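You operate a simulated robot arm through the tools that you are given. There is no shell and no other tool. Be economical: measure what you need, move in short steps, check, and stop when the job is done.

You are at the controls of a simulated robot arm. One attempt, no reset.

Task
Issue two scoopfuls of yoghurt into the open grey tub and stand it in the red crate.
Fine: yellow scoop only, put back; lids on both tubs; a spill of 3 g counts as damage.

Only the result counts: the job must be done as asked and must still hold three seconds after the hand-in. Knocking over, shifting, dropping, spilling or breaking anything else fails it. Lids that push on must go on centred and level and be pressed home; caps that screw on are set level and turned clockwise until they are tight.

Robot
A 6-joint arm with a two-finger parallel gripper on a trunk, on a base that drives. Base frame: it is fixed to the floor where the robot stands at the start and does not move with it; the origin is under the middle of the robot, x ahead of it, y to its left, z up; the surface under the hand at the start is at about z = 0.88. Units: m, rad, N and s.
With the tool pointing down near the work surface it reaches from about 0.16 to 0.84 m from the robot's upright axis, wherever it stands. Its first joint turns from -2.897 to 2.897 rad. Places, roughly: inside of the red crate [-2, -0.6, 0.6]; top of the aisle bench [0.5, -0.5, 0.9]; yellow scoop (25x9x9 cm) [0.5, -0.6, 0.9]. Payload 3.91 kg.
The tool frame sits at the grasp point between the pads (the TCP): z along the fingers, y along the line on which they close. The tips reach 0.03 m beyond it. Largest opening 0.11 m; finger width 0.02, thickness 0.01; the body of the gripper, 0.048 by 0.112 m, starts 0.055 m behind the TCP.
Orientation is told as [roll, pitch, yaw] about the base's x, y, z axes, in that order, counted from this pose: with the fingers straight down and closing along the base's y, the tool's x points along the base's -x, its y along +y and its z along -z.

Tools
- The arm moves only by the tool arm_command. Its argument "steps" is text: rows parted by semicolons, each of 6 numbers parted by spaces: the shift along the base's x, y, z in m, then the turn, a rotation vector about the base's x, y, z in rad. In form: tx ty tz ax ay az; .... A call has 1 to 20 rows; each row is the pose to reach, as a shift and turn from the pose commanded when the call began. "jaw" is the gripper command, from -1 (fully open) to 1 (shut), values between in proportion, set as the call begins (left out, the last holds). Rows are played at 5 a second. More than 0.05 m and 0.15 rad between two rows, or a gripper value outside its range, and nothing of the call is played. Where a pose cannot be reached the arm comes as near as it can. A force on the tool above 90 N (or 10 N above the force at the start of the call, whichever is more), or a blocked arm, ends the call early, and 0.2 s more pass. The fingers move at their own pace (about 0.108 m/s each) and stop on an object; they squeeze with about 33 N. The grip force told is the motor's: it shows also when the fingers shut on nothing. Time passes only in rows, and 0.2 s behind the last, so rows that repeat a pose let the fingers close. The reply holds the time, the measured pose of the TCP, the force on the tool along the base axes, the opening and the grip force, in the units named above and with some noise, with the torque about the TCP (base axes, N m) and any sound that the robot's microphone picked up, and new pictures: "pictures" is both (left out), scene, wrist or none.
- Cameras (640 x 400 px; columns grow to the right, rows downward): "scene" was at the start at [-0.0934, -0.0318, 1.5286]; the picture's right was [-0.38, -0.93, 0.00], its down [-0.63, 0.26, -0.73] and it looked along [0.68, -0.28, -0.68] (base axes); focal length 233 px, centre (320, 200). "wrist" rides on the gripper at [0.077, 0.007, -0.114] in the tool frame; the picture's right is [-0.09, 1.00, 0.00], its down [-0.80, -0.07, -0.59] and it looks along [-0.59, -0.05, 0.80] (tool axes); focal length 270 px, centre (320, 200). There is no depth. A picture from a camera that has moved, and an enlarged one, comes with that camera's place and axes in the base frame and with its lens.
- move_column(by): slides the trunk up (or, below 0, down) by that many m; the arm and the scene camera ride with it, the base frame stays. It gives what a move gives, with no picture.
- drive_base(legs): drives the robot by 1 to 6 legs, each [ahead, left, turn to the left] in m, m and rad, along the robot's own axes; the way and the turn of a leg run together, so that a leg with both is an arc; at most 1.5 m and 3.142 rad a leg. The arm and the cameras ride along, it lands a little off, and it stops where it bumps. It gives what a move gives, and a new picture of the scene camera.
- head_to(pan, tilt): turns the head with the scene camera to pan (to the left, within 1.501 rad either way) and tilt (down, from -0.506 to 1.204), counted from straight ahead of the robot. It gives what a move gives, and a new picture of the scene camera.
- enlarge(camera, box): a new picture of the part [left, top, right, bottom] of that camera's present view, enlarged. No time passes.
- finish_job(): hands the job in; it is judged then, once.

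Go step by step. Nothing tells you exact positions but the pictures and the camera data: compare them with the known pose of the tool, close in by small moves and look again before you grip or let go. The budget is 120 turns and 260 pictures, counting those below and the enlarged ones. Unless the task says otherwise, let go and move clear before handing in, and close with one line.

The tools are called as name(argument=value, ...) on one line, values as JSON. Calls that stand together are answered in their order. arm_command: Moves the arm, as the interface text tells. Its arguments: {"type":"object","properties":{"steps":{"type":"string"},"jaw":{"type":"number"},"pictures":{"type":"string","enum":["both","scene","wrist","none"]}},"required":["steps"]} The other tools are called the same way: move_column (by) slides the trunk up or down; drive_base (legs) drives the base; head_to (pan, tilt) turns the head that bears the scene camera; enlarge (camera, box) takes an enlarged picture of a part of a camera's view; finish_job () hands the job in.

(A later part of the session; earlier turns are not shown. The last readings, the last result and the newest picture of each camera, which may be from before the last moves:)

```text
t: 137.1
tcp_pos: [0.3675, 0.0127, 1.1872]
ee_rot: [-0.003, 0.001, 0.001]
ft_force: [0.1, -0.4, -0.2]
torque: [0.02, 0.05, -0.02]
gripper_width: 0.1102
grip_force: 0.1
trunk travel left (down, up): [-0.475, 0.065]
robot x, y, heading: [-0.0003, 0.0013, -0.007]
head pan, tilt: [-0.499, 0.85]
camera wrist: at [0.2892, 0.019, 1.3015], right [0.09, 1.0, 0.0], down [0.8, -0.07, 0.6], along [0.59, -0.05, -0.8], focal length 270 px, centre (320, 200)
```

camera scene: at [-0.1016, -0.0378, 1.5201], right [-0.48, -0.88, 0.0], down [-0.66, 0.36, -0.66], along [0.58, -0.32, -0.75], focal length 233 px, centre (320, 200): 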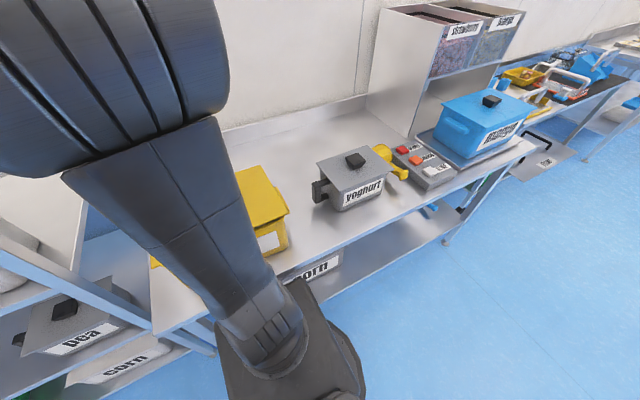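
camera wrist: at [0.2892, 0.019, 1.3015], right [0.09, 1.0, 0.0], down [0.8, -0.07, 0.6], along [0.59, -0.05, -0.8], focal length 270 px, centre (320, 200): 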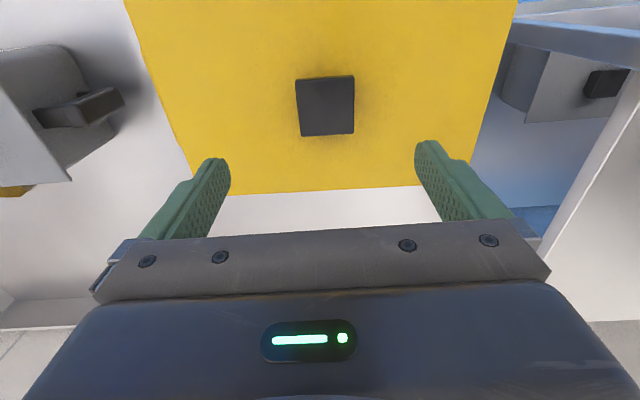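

The yellow lid is back on at its original height and place. Next is the grey tub's handle: I look at it from above.

arm_command(steps="0 -0.045 0 0 0 0; 0 -0.09 0 0 0 0; 0 -0.135 0 0 0 0; -0.01 -0.18 0 0 0 0; -0.02 -0.22 0 0 0 0; -0.03 -0.26 -0.01 0 0 0; -0.035 -0.29 -0.03 0 0 0;-0.035 -0.29 -0.03 0 0 0", pictures="both")

enlarge(camera="wrist", box=[180, 0, 420, 180])

enlarge(camera="scene", box=[290, 140, 410, 230])

```text
t: 138.9
tcp_pos: [0.3298, -0.277, 1.1562]
ee_rot: [-0.002, -0.001, 0.002]
ft_force: [-0.7, -0.3, -0.7]
torque: [-0.03, -0.02, -0.02]
gripper_width: 0.11
grip_force: 0.1
trunk travel left (down, up): [-0.475, 0.065]
robot x, y, heading: [-0.0004, -0.0007, -0.0]
head pan, tilt: [-0.499, 0.85]
camera scene: at [-0.1018, -0.0379, 1.5201], right [-0.48, -0.88, 0.0], down [-0.66, 0.36, -0.66], along [0.58, -0.32, -0.75], focal length 233 px, centre (320, 200)
camera wrist: at [0.2528, -0.2701, 1.27], right [0.09, 1.0, 0.0], down [0.8, -0.07, 0.6], along [0.59, -0.05, -0.8], focal length 270 px, centre (320, 200)
```

scene: 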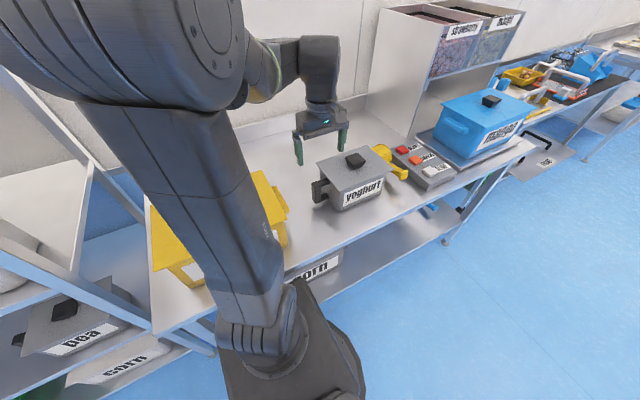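
wrist: 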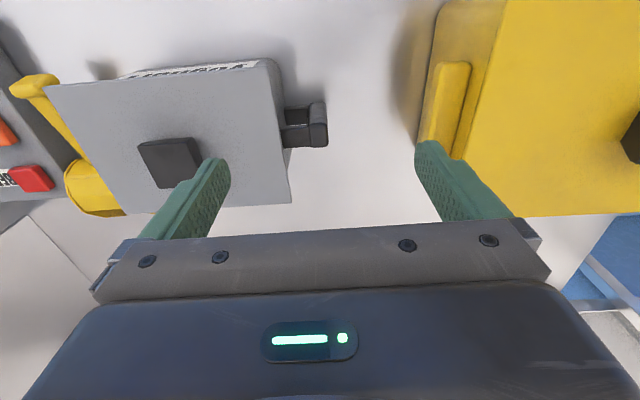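

```text
2.22 times, centred on (300, 90) of wrist
camera zoom: at [0.2528, -0.2701, 1.27], right [0.09, 1.0, 0.0], down [0.8, -0.07, 0.6], along [0.59, -0.05, -0.8], focal length 601 px, centre (364, 444)
```

zoom: 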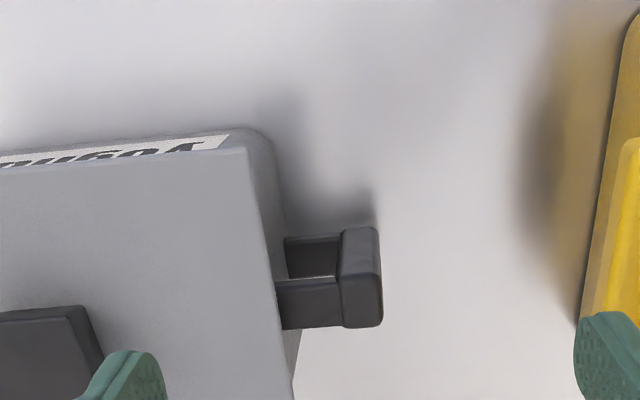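

```text
4.44 times, centred on (350, 185) of scene
camera zoom: at [-0.1018, -0.0379, 1.5201], right [-0.48, -0.88, 0.0], down [-0.66, 0.36, -0.66], along [0.58, -0.32, -0.75], focal length 1035 px, centre (187, 267)
```

zoom: 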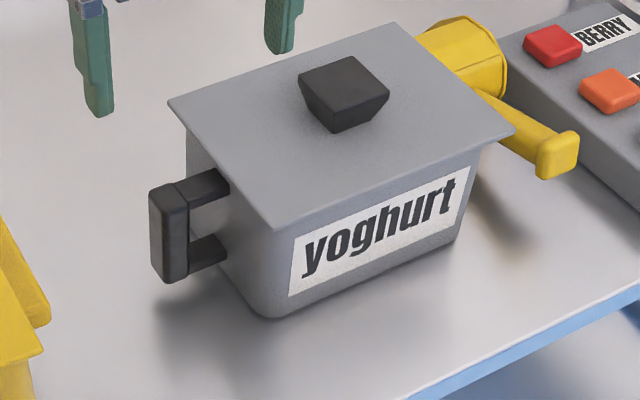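

arm_command(steps="0.005 0 0 0 0 -0.145; 0.01 0 0 0 0 -0.29; 0.015 0 0 0 0 -0.435; 0.02 0 0 0 0 -0.58; 0.025 0 0 0 0 -0.725; 0.03 0 0 0 0 -0.87; 0.035 0 0 0 0 -1.015; 0.04 0 0 0 0 -1.16; 0.045 -0.003 0 0 0 -1.305; 0.047 -0.003 0 0 0 -1.45; 0.047 -0.003 -0.02 0 0 -1.5708; 0.047 -0.003 -0.06 0 0 -1.5708; 0.047 -0.003 -0.1 0 0 -1.5708; 0.047 -0.003 -0.1 0 0 -1.5708", pictures="both")

enlarge(camera="wrist", box=[180, 60, 460, 240])

```text
t: 141.9
tcp_pos: [0.3773, -0.277, 1.057]
ee_rot: [-0.002, 0.001, -1.567]
ft_force: [-0.6, 0.2, 0.1]
torque: [-0.03, -0.02, 0.01]
gripper_width: 0.1101
grip_force: 0.0
trunk travel left (down, up): [-0.475, 0.065]
robot x, y, heading: [-0.0044, 0.001, -0.003]
head pan, tilt: [-0.499, 0.85]
camera scene: at [-0.1017, -0.038, 1.5201], right [-0.48, -0.88, 0.0], down [-0.66, 0.36, -0.66], along [0.58, -0.32, -0.75], focal length 233 px, centre (320, 200)
camera wrist: at [0.3836, -0.2008, 1.17], right [1.0, -0.09, 0.0], down [-0.07, -0.8, 0.59], along [-0.05, -0.59, -0.8], focal length 270 px, centre (320, 200)
```

scene: 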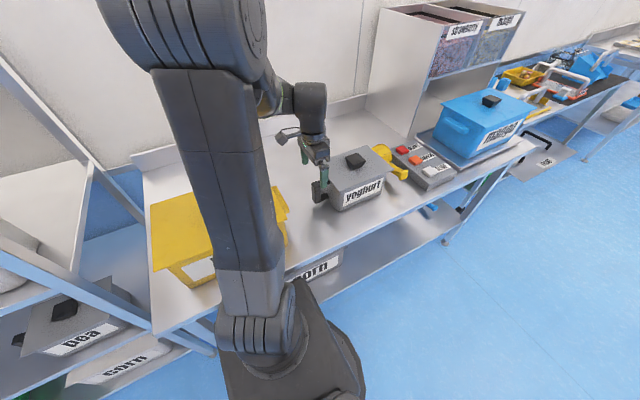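
wrist: 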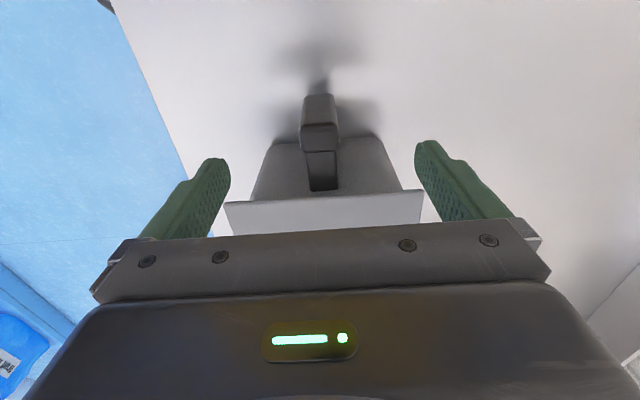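

```text
2.22 times, centred on (320, 150) of wrist
camera zoom: at [0.3836, -0.2008, 1.17], right [1.0, -0.09, 0.0], down [-0.07, -0.8, 0.59], along [-0.05, -0.59, -0.8], focal length 601 px, centre (320, 311)
```

zoom: 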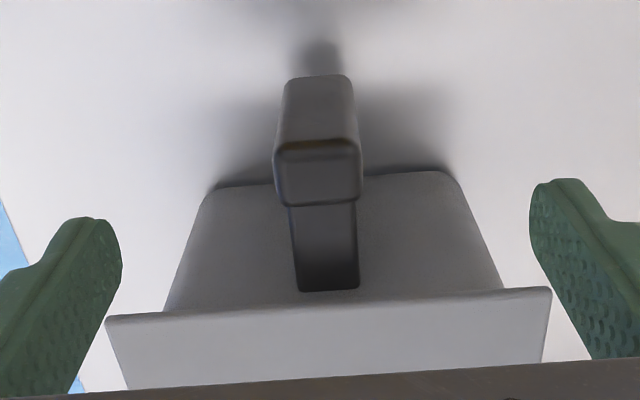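

arm_command(steps="0 -0.005 -0.03 0 0 0; 0 -0.005 -0.06 0 0 0; 0 -0.005 -0.09 0 0 0; 0 -0.005 -0.105 0 0 0; 0 -0.005 -0.11 0 0 0; 0 -0.005 -0.11 0 0 0", pictures="wrist")

enlarge(camera="scene", box=[270, 110, 400, 230])

```text
t: 143.3
tcp_pos: [0.3773, -0.2836, 0.9473]
ee_rot: [0.0, -0.002, -1.571]
ft_force: [-0.1, -0.1, 2.8]
torque: [-0.08, 0.04, 0.02]
gripper_width: 0.11
grip_force: 0.0
trunk travel left (down, up): [-0.475, 0.065]
robot x, y, heading: [0.0002, -0.0024, -0.002]
head pan, tilt: [-0.499, 0.85]
camera wrist: at [0.3838, -0.2077, 1.0601], right [1.0, -0.09, 0.0], down [-0.07, -0.8, 0.6], along [-0.05, -0.59, -0.8], focal length 270 px, centre (320, 200)
```

wrist: 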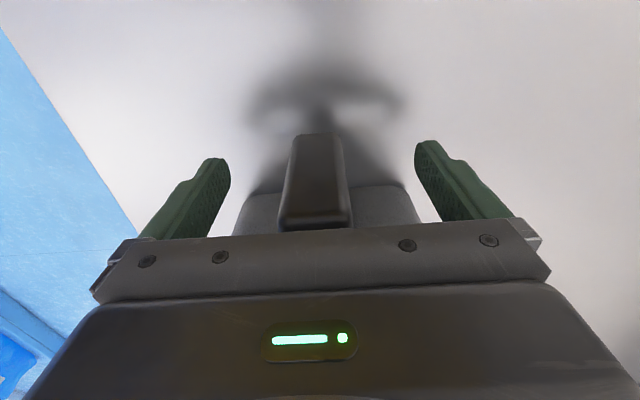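

```text
3.33 times, centred on (335, 170) of scene
camera zoom: at [-0.1018, -0.0379, 1.5202], right [-0.48, -0.88, 0.0], down [-0.66, 0.36, -0.66], along [0.58, -0.32, -0.75], focal length 777 px, centre (270, 300)
```

zoom: 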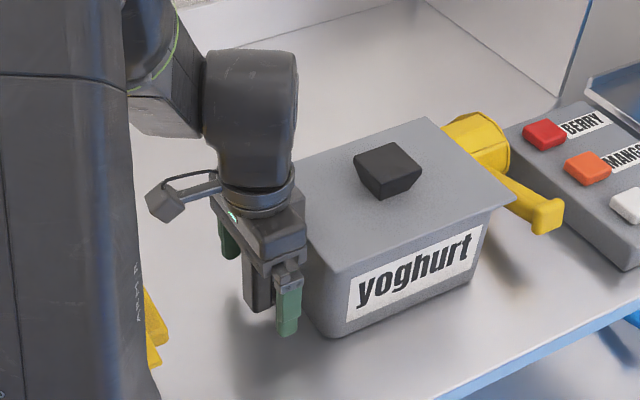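

arm_command(steps="0 0.001 0.003 0 0 0; 0 0.001 0.003 0 0 0; 0 0.001 0.003 0 0 0; 0 0.001 0.003 0 0 0; 0 0.001 0.003 0 0 0", jaw=1, pictures="wrist")

enlarge(camera="scene", box=[270, 110, 400, 230])

```text
t: 144.5
tcp_pos: [0.377, -0.2837, 0.9501]
ee_rot: [-0.004, 0.001, -1.568]
ft_force: [-1.7, 0.2, -0.1]
torque: [0.38, -0.11, -0.02]
gripper_width: 0.0298
grip_force: 33.6
trunk travel left (down, up): [-0.475, 0.065]
robot x, y, heading: [-0.0009, 0.0, -0.0]
head pan, tilt: [-0.499, 0.85]
camera wrist: at [0.384, -0.207, 1.0634], right [1.0, -0.09, 0.0], down [-0.07, -0.8, 0.59], along [-0.05, -0.59, -0.8], focal length 270 px, centre (320, 200)
```

wrist: 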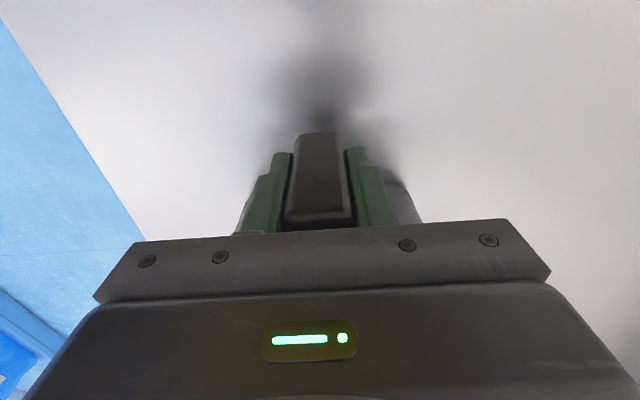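

```text
3.33 times, centred on (335, 170) of scene
camera zoom: at [-0.1018, -0.0381, 1.5201], right [-0.48, -0.88, 0.0], down [-0.66, 0.36, -0.66], along [0.58, -0.32, -0.75], focal length 777 px, centre (270, 300)
```

zoom: 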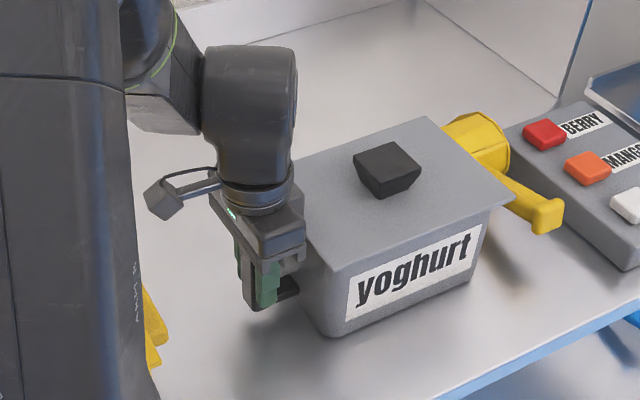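

Gripped on the handle bar. I lift a little, slowly, and watch for droop.

arm_command(steps="0 0 0.005 0 0 0; 0 0 0.01 0 0 0; 0 0 0.015 0 0 0; 0 0 0.02 0 0 0; 0 0 0.02 0 0 0", pictures="wrist")

enlarge(camera="scene", box=[270, 110, 400, 230])

```text
t: 145.7
tcp_pos: [0.3769, -0.2846, 0.9693]
ee_rot: [-0.002, 0.001, -1.569]
ft_force: [-0.4, -0.1, -3.8]
torque: [0.51, 0.0, -0.02]
gripper_width: 0.0301
grip_force: 33.0
trunk travel left (down, up): [-0.475, 0.065]
robot x, y, heading: [-0.0, -0.0009, -0.002]
head pan, tilt: [-0.499, 0.85]
camera wrist: at [0.384, -0.2074, 1.0832], right [1.0, -0.09, 0.0], down [-0.07, -0.8, 0.59], along [-0.05, -0.59, -0.8], focal length 270 px, centre (320, 200)
```

wrist: 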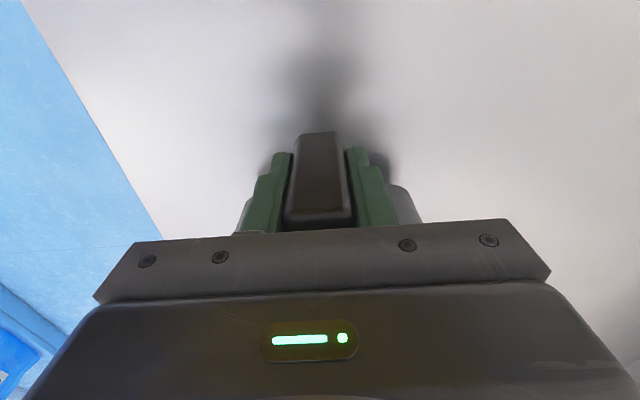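

```text
3.33 times, centred on (335, 170) of scene
camera zoom: at [-0.1014, -0.0383, 1.5201], right [-0.48, -0.88, 0.0], down [-0.66, 0.36, -0.66], along [0.58, -0.32, -0.75], focal length 777 px, centre (270, 300)
```

zoom: 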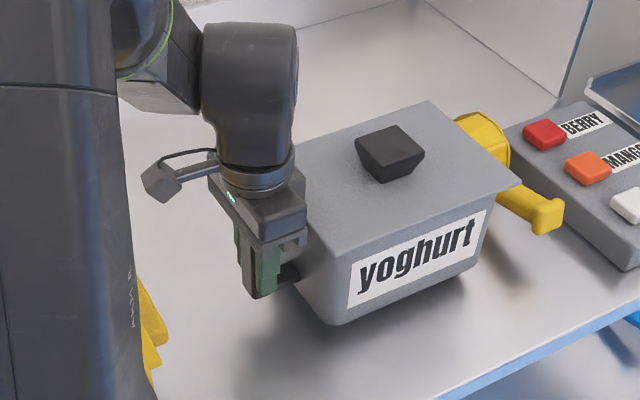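

It holds: 3.8 N with no visible droop. I lift it clear, then back the robot away from the bench and look around for the red crate.

arm_command(steps="0 0 0.03 0 0 0; 0 0 0.06 0 0 0; 0 0 0.09 0 0 0; 0 0 0.12 0 0 0; 0 0 0.15 0 0 0; 0 0 0.17 0 0 0; 0 0 0.17 0 0 0", pictures="none")

head_to(pan=-1.45, tilt=0.5)

head_to(pan=1.45, tilt=0.5)

```text
t: 147.3
tcp_pos: [0.376, -0.2841, 1.1399]
ee_rot: [-0.002, -0.002, -1.567]
ft_force: [0.4, -0.6, -4.4]
torque: [0.52, 0.02, 0.0]
gripper_width: 0.0298
grip_force: 32.7
trunk travel left (down, up): [-0.475, 0.065]
robot x, y, heading: [-0.0017, 0.0003, 0.003]
head pan, tilt: [-0.499, 0.85]
```

```text
t: 148.5
tcp_pos: [0.3779, -0.2835, 1.1403]
ee_rot: [-0.002, -0.001, -1.569]
ft_force: [0.3, 0.3, -4.1]
torque: [0.51, -0.01, 0.0]
gripper_width: 0.0296
grip_force: 32.3
trunk travel left (down, up): [-0.475, 0.065]
robot x, y, heading: [-0.0032, -0.0009, 0.001]
head pan, tilt: [-1.45, 0.499]
camera scene: at [-0.1591, -0.0912, 1.5501], right [-0.99, -0.12, 0.0], down [-0.06, 0.48, -0.88], along [0.11, -0.87, -0.48], focal length 233 px, centre (320, 200)
```

scene: 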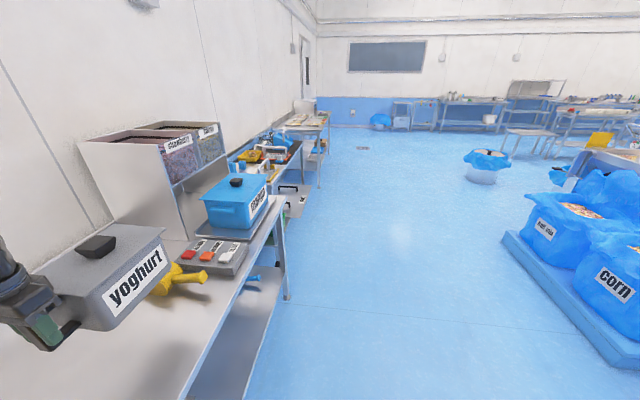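

```text
t: 151.1
tcp_pos: [0.3772, -0.2836, 1.1386]
ee_rot: [0.0, 0.001, -1.569]
ft_force: [0.5, 0.2, -4.2]
torque: [0.49, -0.01, 0.0]
gripper_width: 0.0298
grip_force: 33.2
trunk travel left (down, up): [-0.475, 0.065]
robot x, y, heading: [-0.0016, -0.0012, -0.004]
head pan, tilt: [1.45, 0.499]
camera scene: at [-0.1591, 0.0895, 1.5502], right [0.99, -0.12, 0.0], down [-0.06, -0.47, -0.88], along [0.11, 0.87, -0.48], focal length 233 px, centre (320, 200)
```

scene: 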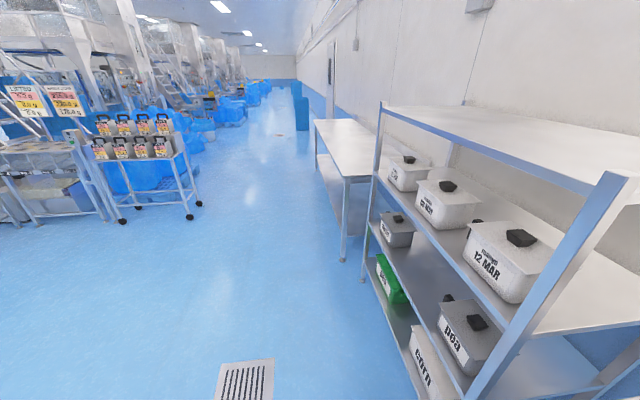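

drive_base(legs=[[-0.45, 0, 0]])

drive_base(legs=[[0, 0, -1.2]])

head_to(pan=-1.45, tilt=0.5)

```text
t: 153.8
tcp_pos: [-0.0676, -0.285, 1.1391]
ee_rot: [-0.002, 0.001, -1.577]
ft_force: [-0.9, 0.2, -3.0]
torque: [0.49, -0.01, -0.02]
gripper_width: 0.0299
grip_force: 32.5
trunk travel left (down, up): [-0.475, 0.065]
robot x, y, heading: [-0.4402, 0.0046, -0.003]
head pan, tilt: [1.45, 0.499]
camera scene: at [-0.6012, 0.0927, 1.5501], right [0.99, -0.13, 0.0], down [-0.06, -0.47, -0.88], along [0.11, 0.87, -0.48], focal length 233 px, centre (320, 200)
```

scene: 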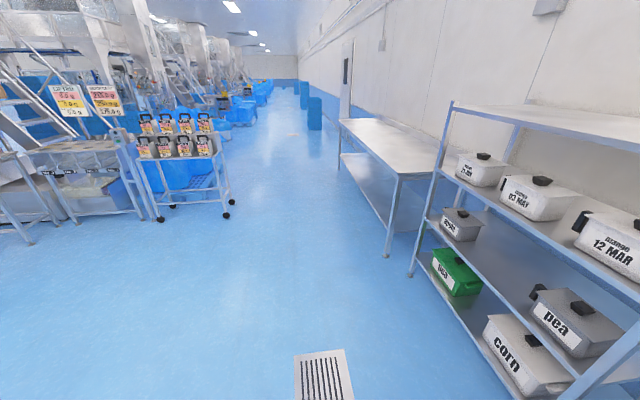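

```text
t: 157.0
tcp_pos: [-0.554, -0.4561, 1.1395]
ee_rot: [-0.002, 0.0, -2.736]
ft_force: [0.7, -0.3, -4.2]
torque: [0.19, -0.48, -0.01]
gripper_width: 0.0298
grip_force: 32.8
trunk travel left (down, up): [-0.475, 0.065]
robot x, y, heading: [-0.4459, 0.0017, -1.163]
head pan, tilt: [1.45, 0.499]
camera scene: at [-0.4226, 0.1828, 1.5502], right [0.28, -0.96, 0.0], down [-0.46, -0.13, -0.88], along [0.84, 0.25, -0.48], focal length 233 px, centre (320, 200)
```

scene: 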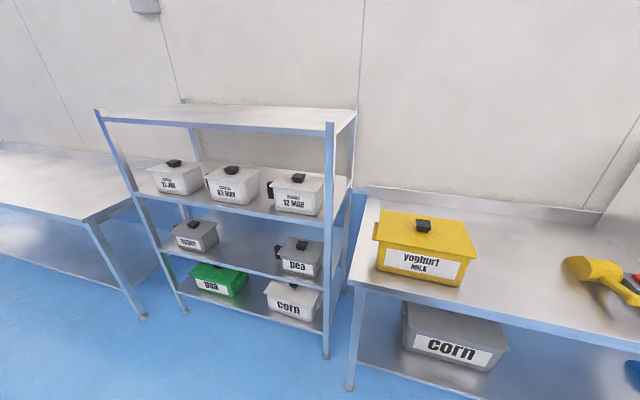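

```text
t: 159.6
tcp_pos: [-0.5553, -0.4575, 1.1395]
ee_rot: [-0.001, -0.001, -2.734]
ft_force: [0.4, 0.1, -4.2]
torque: [0.16, -0.49, 0.03]
gripper_width: 0.0298
grip_force: 32.6
trunk travel left (down, up): [-0.475, 0.065]
robot x, y, heading: [-0.4447, 0.0076, -1.169]
head pan, tilt: [-1.45, 0.499]
camera scene: at [-0.5886, 0.1115, 1.5501], right [-0.5, 0.86, 0.0], down [0.41, 0.24, -0.88], along [-0.76, -0.44, -0.48], focal length 233 px, centre (320, 200)
```

scene: 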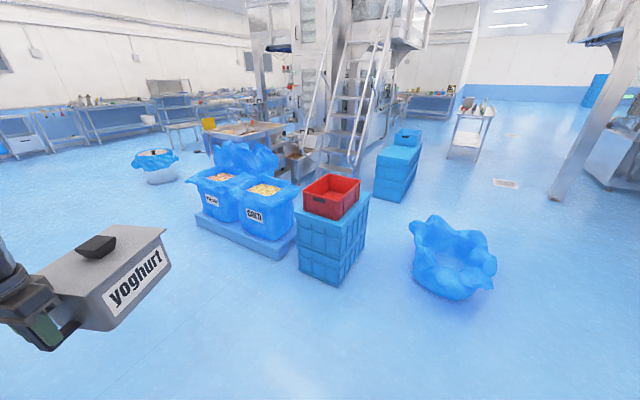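

I see the red crate, on top of a stack of blue crates. I zoom in to measure it.

enlarge(camera="scene", box=[270, 150, 400, 300])

enlarge(camera="scene", box=[0, 210, 190, 360])

```text
2.67 times, centred on (335, 225) of scene
camera zoom: at [-0.5886, 0.1115, 1.5501], right [-0.5, 0.86, 0.0], down [0.41, 0.24, -0.88], along [-0.76, -0.44, -0.48], focal length 621 px, centre (280, 133)
```

zoom: 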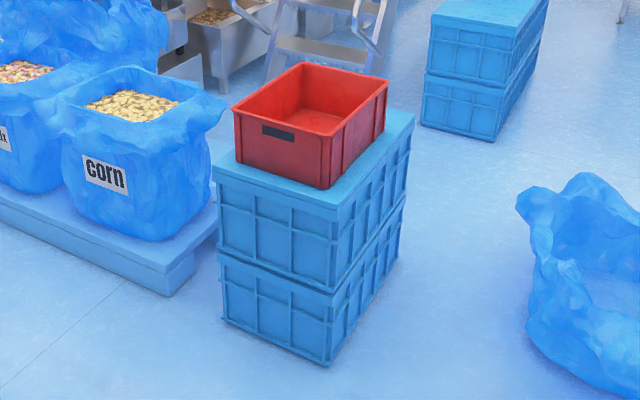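

```text
2.67 times, centred on (95, 285) of scene
camera zoom: at [-0.5886, 0.1115, 1.5501], right [-0.5, 0.86, 0.0], down [0.41, 0.24, -0.88], along [-0.76, -0.44, -0.48], focal length 621 px, centre (920, -27)
```

zoom: 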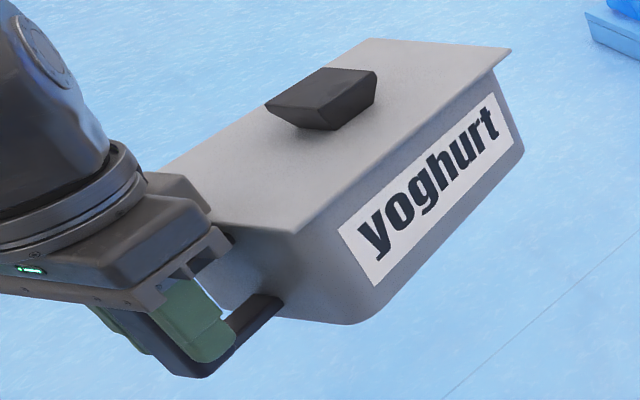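

The crate spans about x -1.93..-2.35, y -0.51..-0.82, rim z≈0.74, on a stack whose top is at about 0.57. I'll come at it from the +x side facing -x, so I turn right and move over part-way.

drive_base(legs=[[0, 0, -1.972]])

drive_base(legs=[[0.5, 0.668, 0]])

head_to(pan=0.0, tilt=0.7)

```text
t: 164.7
tcp_pos: [-0.8224, 0.2792, 1.1389]
ee_rot: [-0.001, -0.002, 1.588]
ft_force: [0.1, 0.1, -4.4]
torque: [-0.53, -0.02, 0.01]
gripper_width: 0.0299
grip_force: 33.5
trunk travel left (down, up): [-0.475, 0.065]
robot x, y, heading: [-0.4409, 0.005, -3.126]
head pan, tilt: [-1.45, 0.499]
camera scene: at [-0.2853, 0.0945, 1.5501], right [0.99, 0.14, 0.0], down [0.06, -0.47, -0.88], along [-0.12, 0.87, -0.48], focal length 233 px, centre (320, 200)
```

scene: 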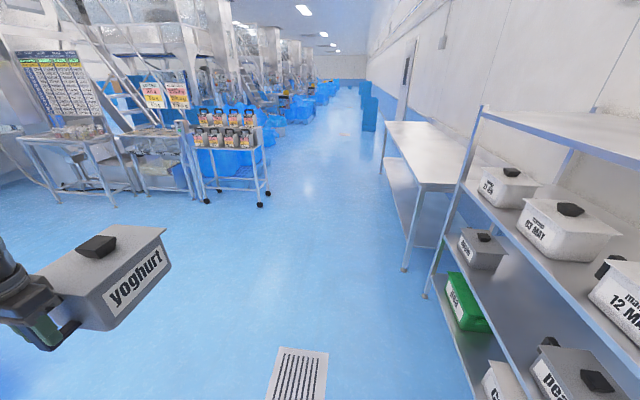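

```text
t: 169.2
tcp_pos: [-1.3197, -0.4097, 1.1383]
ee_rot: [-0.002, -0.001, 1.599]
ft_force: [0.5, -0.2, -4.4]
torque: [-0.52, -0.04, 0.01]
gripper_width: 0.03
grip_force: 32.8
trunk travel left (down, up): [-0.475, 0.065]
robot x, y, heading: [-0.9375, -0.6842, -3.12]
head pan, tilt: [-1.45, 0.499]
camera scene: at [-0.78, -0.5898, 1.5502], right [0.99, 0.15, 0.0], down [0.07, -0.47, -0.88], along [-0.13, 0.87, -0.48], focal length 233 px, centre (320, 200)
```

scene: 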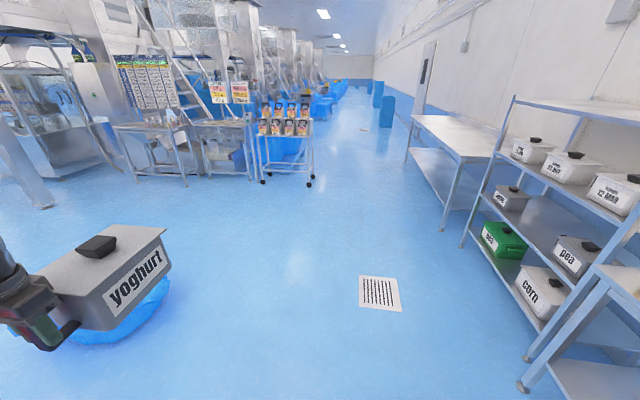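

```text
t: 170.7
tcp_pos: [-1.3212, -0.4095, 1.1395]
ee_rot: [0.0, 0.0, 1.599]
ft_force: [-0.3, -0.8, -3.6]
torque: [-0.53, 0.02, -0.01]
gripper_width: 0.0299
grip_force: 33.2
trunk travel left (down, up): [-0.475, 0.065]
robot x, y, heading: [-0.9392, -0.6822, -3.115]
head pan, tilt: [0.0, 0.7]
camera scene: at [-0.8516, -0.6817, 1.5324], right [-0.02, 1.0, 0.0], down [0.64, 0.02, -0.76], along [-0.76, -0.02, -0.64], focal length 233 px, centre (320, 200)
```

scene: 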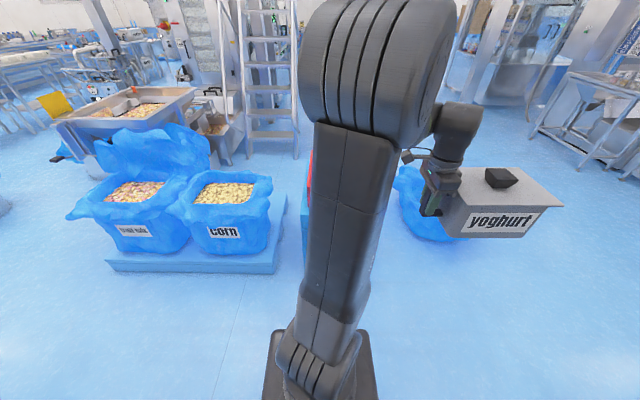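

arm_command(steps="0 0 0 0 0 0.14; 0 0 0 0 0 0.28; 0 0 0 0 0 0.42; 0 0 0 0 0 0.56; 0 0 0 0 0 0.7; 0 0 0 0 0 0.84; 0 0 0 0 0 0.98; 0 0 0 0 0 1.12; 0 0 0 0 0 1.26; 0 0 0 0 0 1.4; 0 0 0 0 0 1.54; 0 0 0 0 0 1.57; 0 0 0 0 0 1.57", pictures="none")

drive_base(legs=[[0.2, 0.217, -0.0266]])

head_to(pan=-0.4, tilt=0.75)

```text
t: 173.5
tcp_pos: [-1.3207, -0.4105, 1.1391]
ee_rot: [0.0, -0.001, -3.114]
ft_force: [0.6, -0.4, -4.2]
torque: [0.0, -0.52, -0.01]
gripper_width: 0.0299
grip_force: 33.2
trunk travel left (down, up): [-0.475, 0.065]
robot x, y, heading: [-0.9321, -0.6852, -3.117]
head pan, tilt: [0.0, 0.7]
```

```text
t: 175.5
tcp_pos: [-1.5072, -0.6205, 1.1398]
ee_rot: [-0.002, 0.001, -3.136]
ft_force: [0.2, -1.0, -4.1]
torque: [0.01, -0.5, 0.06]
gripper_width: 0.03
grip_force: 32.4
trunk travel left (down, up): [-0.475, 0.065]
robot x, y, heading: [-1.1298, -0.9053, -3.133]
head pan, tilt: [0.0, 0.7]
camera scene: at [-1.0448, -0.9024, 1.5324], right [0.0, 1.0, 0.0], down [0.64, 0.0, -0.76], along [-0.76, 0.0, -0.64], focal length 233 px, centre (320, 200)
```

scene: 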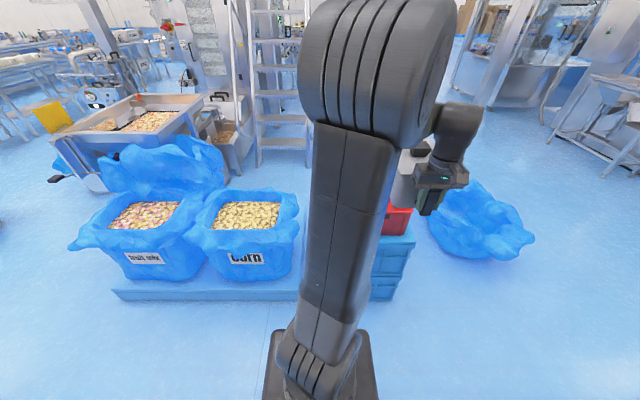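

```text
t: 176.4
tcp_pos: [-1.506, -0.6204, 1.1389]
ee_rot: [-0.002, 0.0, -3.138]
ft_force: [-0.4, -0.1, -4.4]
torque: [0.04, -0.51, 0.02]
gripper_width: 0.0298
grip_force: 32.8
trunk travel left (down, up): [-0.475, 0.065]
robot x, y, heading: [-1.1283, -0.9034, -3.135]
head pan, tilt: [-0.4, 0.75]
camera scene: at [-1.0359, -0.8697, 1.5282], right [0.38, 0.92, 0.0], down [0.63, -0.26, -0.73], along [-0.68, 0.28, -0.68], focal length 233 px, centre (320, 200)
```

scene: 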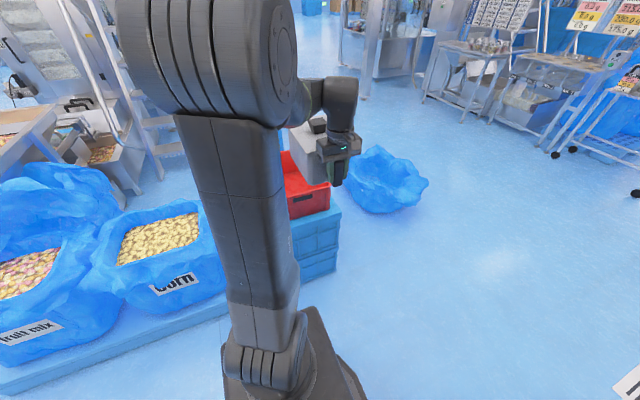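

enlarge(camera="scene", box=[260, 70, 400, 290])

enlarge(camera="wrist", box=[0, 0, 640, 240])

```text
1.82 times, centred on (330, 180) of scene
camera zoom: at [-1.0359, -0.8697, 1.5282], right [0.38, 0.92, 0.0], down [0.63, -0.26, -0.73], along [-0.68, 0.28, -0.68], focal length 424 px, centre (302, 236)
```

zoom: 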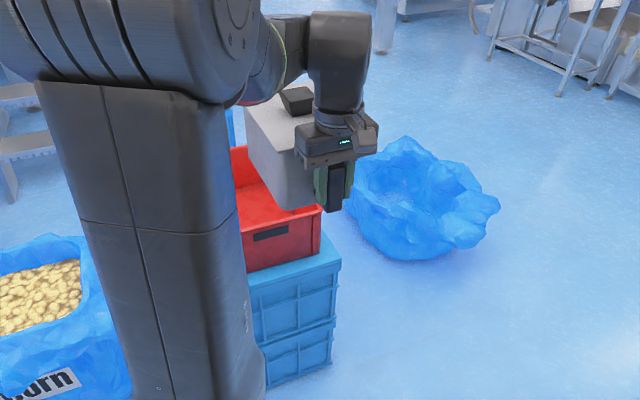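

```text
1.00 times, centred on (320, 120) of wrist (not enlarged: the box is as wide or as high as the picture)
camera zoom: at [-1.43, -0.6275, 1.2529], right [-0.08, -1.0, 0.0], down [-0.8, 0.07, 0.59], along [-0.59, 0.05, -0.8], focal length 270 px, centre (320, 280)
```

zoom: 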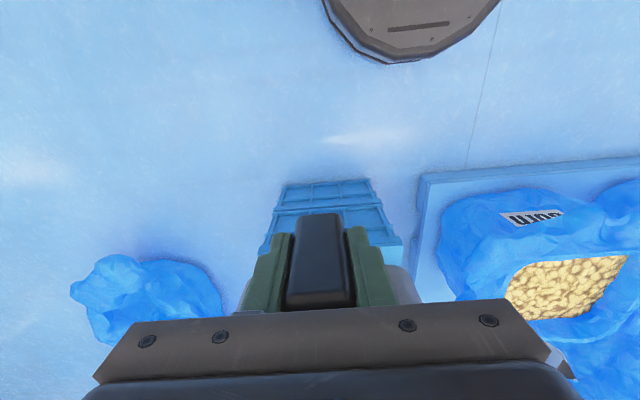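

I swing the tub to the right for a clear view of the crate.

arm_command(steps="0 0.04 0 0 0 0; 0 0.08 0 0 0 0; 0 0.12 0 0 0 0; 0 0.16 0 0 0 0; 0 0.2 0 0 0 0; 0 0.24 0 0 0 0; 0 0.27 0 0 0 0; 0 0.27 0 0 0 0", pictures="none")

head_to(pan=-0.1, tilt=0.75)

enlarge(camera="scene", box=[280, 80, 480, 260])

```text
t: 178.2
tcp_pos: [-1.5081, -0.3491, 1.1387]
ee_rot: [-0.002, 0.0, -3.136]
ft_force: [-0.4, 0.3, -5.1]
torque: [-0.01, -0.54, 0.02]
gripper_width: 0.0295
grip_force: 33.1
trunk travel left (down, up): [-0.475, 0.065]
robot x, y, heading: [-1.127, -0.9051, -3.136]
head pan, tilt: [-0.4, 0.75]
```

```text
t: 179.0
tcp_pos: [-1.5073, -0.3485, 1.1394]
ee_rot: [0.001, 0.001, -3.136]
ft_force: [0.6, -0.2, -4.0]
torque: [-0.01, -0.52, 0.01]
gripper_width: 0.0299
grip_force: 32.6
trunk travel left (down, up): [-0.475, 0.065]
robot x, y, heading: [-1.131, -0.899, -3.131]
head pan, tilt: [-0.099, 0.75]
camera scene: at [-1.0419, -0.8933, 1.5282], right [0.1, 1.0, 0.0], down [0.68, -0.07, -0.73], along [-0.73, 0.07, -0.68], focal length 233 px, centre (320, 200)
```

scene: 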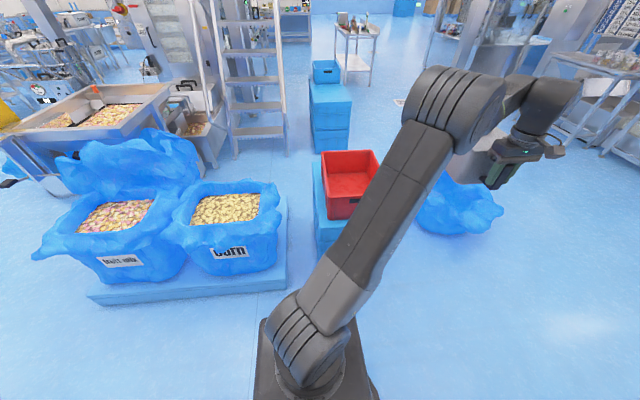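

```text
2.22 times, centred on (380, 170) of scene
camera zoom: at [-1.0419, -0.8933, 1.5282], right [0.1, 1.0, 0.0], down [0.68, -0.07, -0.73], along [-0.73, 0.07, -0.68], focal length 518 px, centre (187, 267)
```

zoom: 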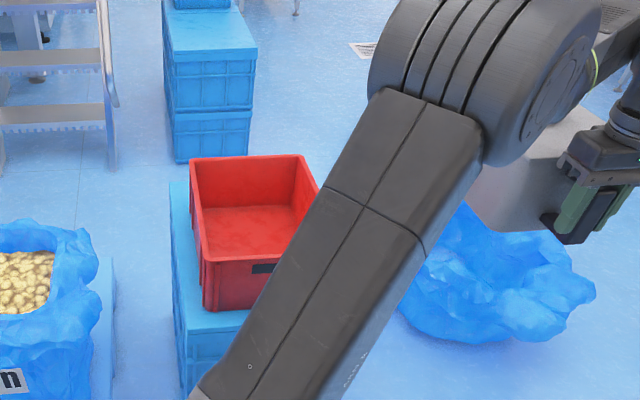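

The crate's rim spans x -1.91..-2.34, y -0.775..-0.443, centre about [-2.125, -0.61]. I drive 0.24 m closer and then bring the tub over it.

drive_base(legs=[[0.24, 0, -0.008]])

```text
t: 180.8
tcp_pos: [-1.7413, -0.3468, 1.1381]
ee_rot: [0.0, 0.001, 3.141]
ft_force: [-0.3, 0.9, -3.9]
torque: [0.0, -0.53, 0.0]
gripper_width: 0.0297
grip_force: 32.9
trunk travel left (down, up): [-0.475, 0.065]
robot x, y, heading: [-1.3646, -0.9048, 3.136]
head pan, tilt: [-0.099, 0.75]
camera scene: at [-1.2812, -0.8941, 1.5282], right [0.1, 0.99, 0.0], down [0.68, -0.07, -0.73], along [-0.73, 0.07, -0.68], focal length 233 px, centre (320, 200)
```

scene: 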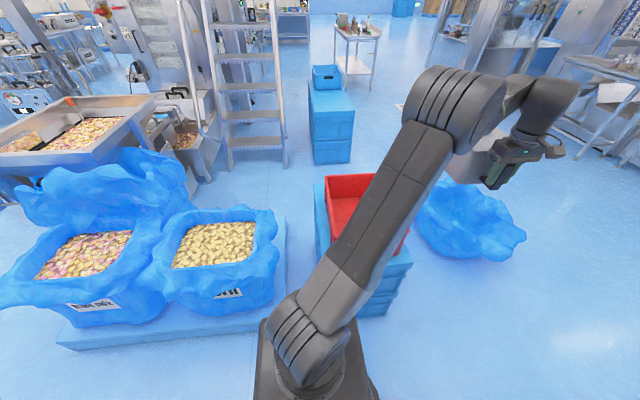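

enlarge(camera="scene", box=[290, 150, 440, 300])

head_to(pan=-0.6, tilt=0.9)

```text
2.67 times, centred on (365, 225) of scene
camera zoom: at [-1.2812, -0.8941, 1.5282], right [0.1, 0.99, 0.0], down [0.68, -0.07, -0.73], along [-0.73, 0.07, -0.68], focal length 621 px, centre (200, 133)
```

zoom: 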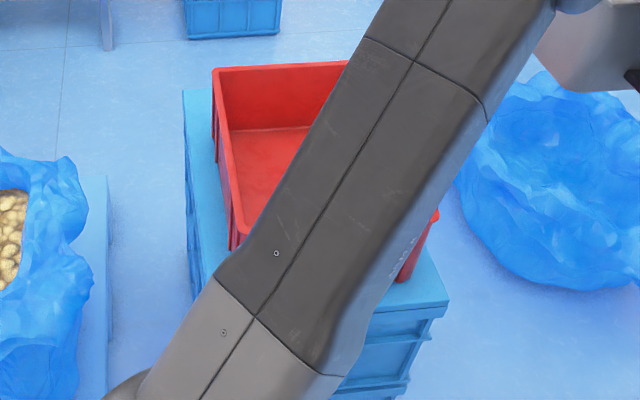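

```text
t: 181.7
tcp_pos: [-1.7404, -0.3469, 1.1383]
ee_rot: [0.001, -0.001, 3.141]
ft_force: [0.0, -0.9, -3.4]
torque: [0.01, -0.49, 0.0]
gripper_width: 0.0297
grip_force: 32.9
trunk travel left (down, up): [-0.475, 0.065]
robot x, y, heading: [-1.365, -0.9016, 3.139]
head pan, tilt: [-0.6, 0.901]
camera scene: at [-1.2601, -0.8599, 1.5163], right [0.57, 0.82, 0.0], down [0.65, -0.44, -0.62], along [-0.51, 0.35, -0.78], focal length 233 px, centre (320, 200)
```

scene: 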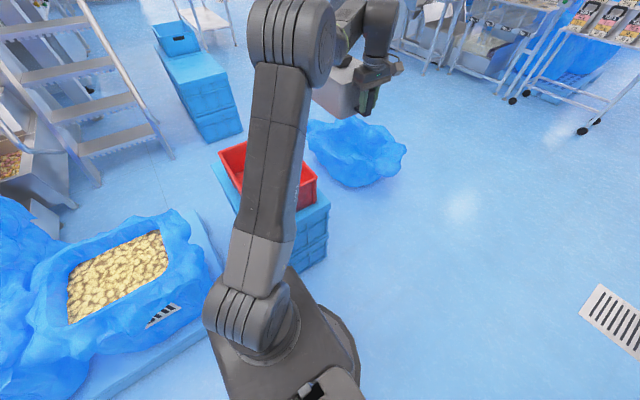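

arm_command(steps="-0.03 -0.03 0 0 0 0; -0.06 -0.06 0 0 0 0; -0.09 -0.09 0 0 0 0; -0.12 -0.12 0 0 0 0; -0.15 -0.15 0 0 0 0; -0.18 -0.18 0 0 0 0; -0.21 -0.21 0 0 0 0; -0.235 -0.235 0 0 0 0; -0.255 -0.255 0 0 0 0; -0.262 -0.262 0 0 0 0; -0.262 -0.262 -0.02 0 0 0; -0.262 -0.262 -0.05 0 0 0;-0.262 -0.262 -0.05 0 0 0", pictures="both")

enlarge(camera="scene", box=[200, 80, 380, 260])

```text
t: 184.5
tcp_pos: [-2.0049, -0.6078, 1.0899]
ee_rot: [-0.001, 0.0, 3.142]
ft_force: [-0.1, 0.3, -4.1]
torque: [-0.01, -0.5, -0.02]
gripper_width: 0.0297
grip_force: 33.0
trunk travel left (down, up): [-0.475, 0.065]
robot x, y, heading: [-1.3656, -0.9028, 3.135]
head pan, tilt: [-0.6, 0.901]
camera scene: at [-1.2603, -0.8601, 1.5163], right [0.57, 0.82, 0.0], down [0.65, -0.45, -0.62], along [-0.51, 0.35, -0.78], focal length 233 px, centre (320, 200)
camera wrist: at [-1.9276, -0.6155, 1.2024], right [-0.09, -1.0, 0.0], down [-0.8, 0.07, 0.59], along [-0.59, 0.05, -0.8], focal length 270 px, centre (320, 200)
```

scene: 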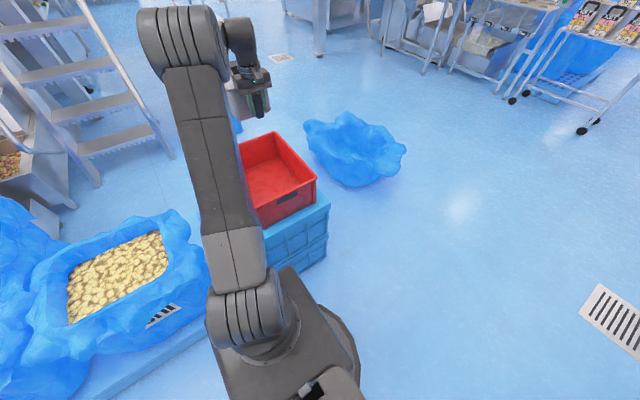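
wrist: 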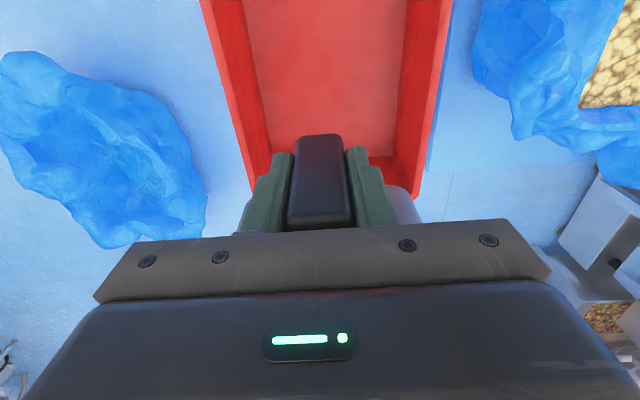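

```text
2.22 times, centred on (290, 170) of scene
camera zoom: at [-1.2603, -0.8601, 1.5163], right [0.57, 0.82, 0.0], down [0.65, -0.45, -0.62], along [-0.51, 0.35, -0.78], focal length 518 px, centre (387, 267)
```

zoom: 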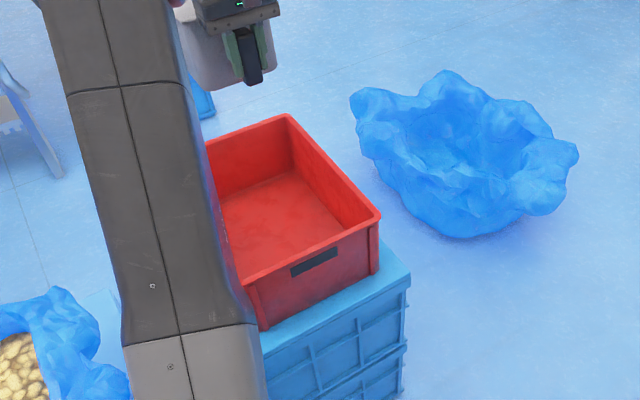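

The wrist view shows the crate well; reconciling the views, its rim is nearer z≈0.79, and its centre about [-2.05, -0.62]. I correct sideways, lower to just above the rim and look again.

arm_command(steps="0.02 -0.006 -0.03 0 0 0; 0.04 -0.013 -0.06 0 0 0; 0.045 -0.013 -0.09 0 0 0; 0.045 -0.013 -0.12 0 0 0; 0.045 -0.013 -0.15 0 0 0; 0.045 -0.013 -0.15 0 0 0", pictures="both")

enlarge(camera="scene", box=[200, 100, 350, 250])

```text
t: 185.9
tcp_pos: [-1.9584, -0.6208, 0.9388]
ee_rot: [-0.003, -0.001, 3.139]
ft_force: [-0.8, -0.7, -3.6]
torque: [-0.01, -0.54, -0.01]
gripper_width: 0.0295
grip_force: 32.8
trunk travel left (down, up): [-0.475, 0.065]
robot x, y, heading: [-1.367, -0.9002, 3.138]
head pan, tilt: [-0.6, 0.901]
camera scene: at [-1.2603, -0.8601, 1.5163], right [0.57, 0.82, 0.0], down [0.65, -0.45, -0.62], along [-0.51, 0.35, -0.78], focal length 233 px, centre (320, 200)
camera wrist: at [-1.8825, -0.629, 1.0526], right [-0.09, -1.0, 0.0], down [-0.8, 0.07, 0.59], along [-0.59, 0.05, -0.8], focal length 270 px, centre (320, 200)
```

scene: 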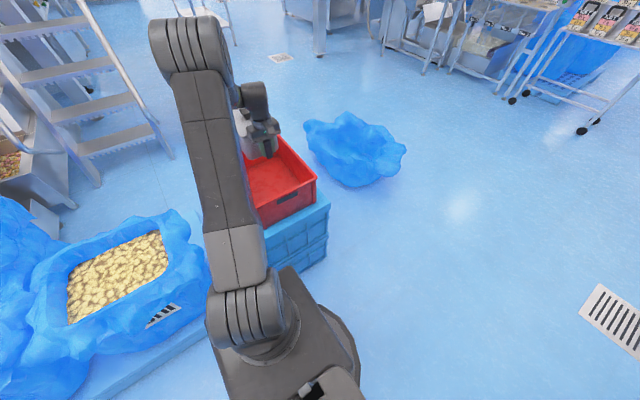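
wrist: 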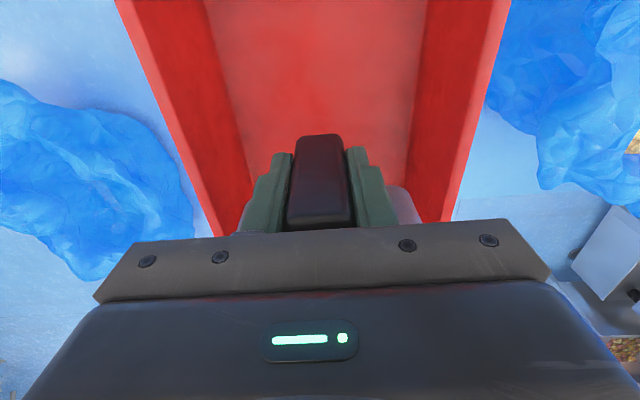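

```text
2.67 times, centred on (275, 175) of scene
camera zoom: at [-1.2603, -0.8601, 1.5163], right [0.57, 0.82, 0.0], down [0.65, -0.45, -0.62], along [-0.51, 0.35, -0.78], focal length 621 px, centre (440, 267)
```

zoom: 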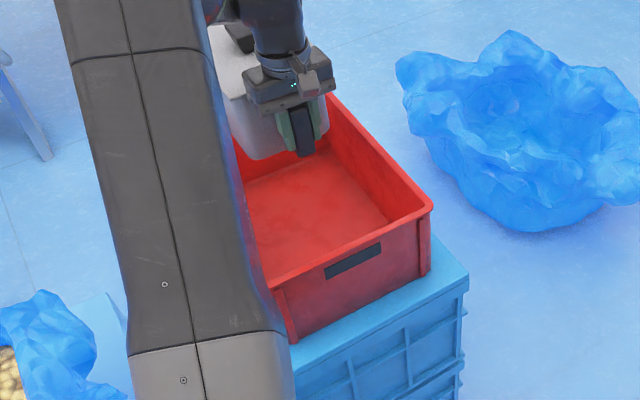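

arm_command(steps="-0.005 0 0 0 0 0; -0.009 0 0 0 0 0; -0.009 0 -0.02 0 0 0;-0.009 0 -0.04 0 0 0;-0.009 0 -0.04 0 0 0", pictures="none")

move_column(by=-0.12)

head_to(pan=-0.55, tilt=0.85)

enlarge(camera="wrist", box=[0, 0, 640, 300])

```text
t: 187.1
tcp_pos: [-1.9671, -0.6222, 0.8984]
ee_rot: [-0.002, 0.0, 3.14]
ft_force: [0.1, 0.0, -4.2]
torque: [0.03, -0.52, 0.04]
gripper_width: 0.0296
grip_force: 33.2
trunk travel left (down, up): [-0.475, 0.065]
robot x, y, heading: [-1.371, -0.9013, 3.136]
head pan, tilt: [-0.6, 0.901]
```

```text
t: 188.6
tcp_pos: [-1.966, -0.622, 0.78]
ee_rot: [-0.002, 0.0, 3.14]
ft_force: [0.5, -0.6, -3.5]
torque: [0.0, -0.52, 0.03]
gripper_width: 0.0296
grip_force: 32.9
trunk travel left (down, up): [-0.355, 0.185]
robot x, y, heading: [-1.3663, -0.9027, 3.137]
head pan, tilt: [-0.6, 0.901]
```

```text
t: 189.2
tcp_pos: [-1.9658, -0.621, 0.7797]
ee_rot: [0.001, -0.001, 3.141]
ft_force: [0.0, -0.2, -4.5]
torque: [-0.02, -0.52, -0.02]
gripper_width: 0.0301
grip_force: 32.2
trunk travel left (down, up): [-0.355, 0.185]
robot x, y, heading: [-1.3677, -0.9017, 3.14]
head pan, tilt: [-0.55, 0.85]
camera scene: at [-1.2646, -0.8619, 1.4002], right [0.53, 0.85, 0.0], down [0.64, -0.4, -0.66], along [-0.56, 0.35, -0.75], focal length 233 px, centre (320, 200)
```

scene: 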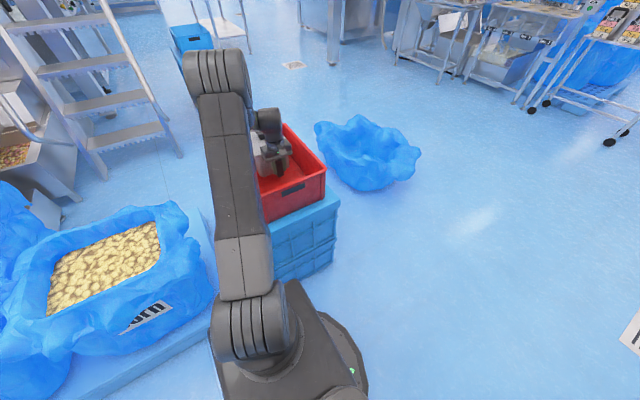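

```text
1.00 times, centred on (320, 150) of wrist (not enlarged: the box is as wide or as high as the picture)
camera zoom: at [-1.8902, -0.6297, 0.8928], right [-0.09, -1.0, 0.0], down [-0.8, 0.07, 0.59], along [-0.59, 0.05, -0.8], focal length 270 px, centre (320, 250)
```

zoom: 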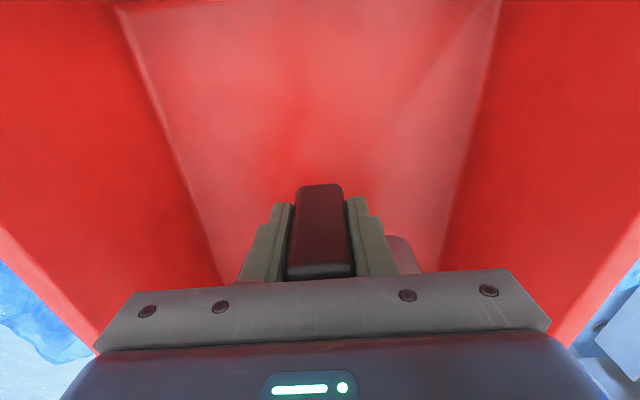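

enlarge(camera="scene", box=[230, 100, 350, 230])

```text
3.08 times, centred on (290, 165) of scene
camera zoom: at [-1.2646, -0.8619, 1.4002], right [0.53, 0.85, 0.0], down [0.64, -0.4, -0.66], along [-0.56, 0.35, -0.75], focal length 717 px, centre (412, 308)
```

zoom: 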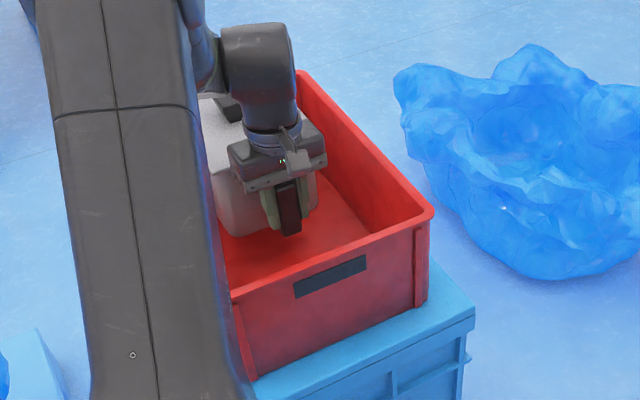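

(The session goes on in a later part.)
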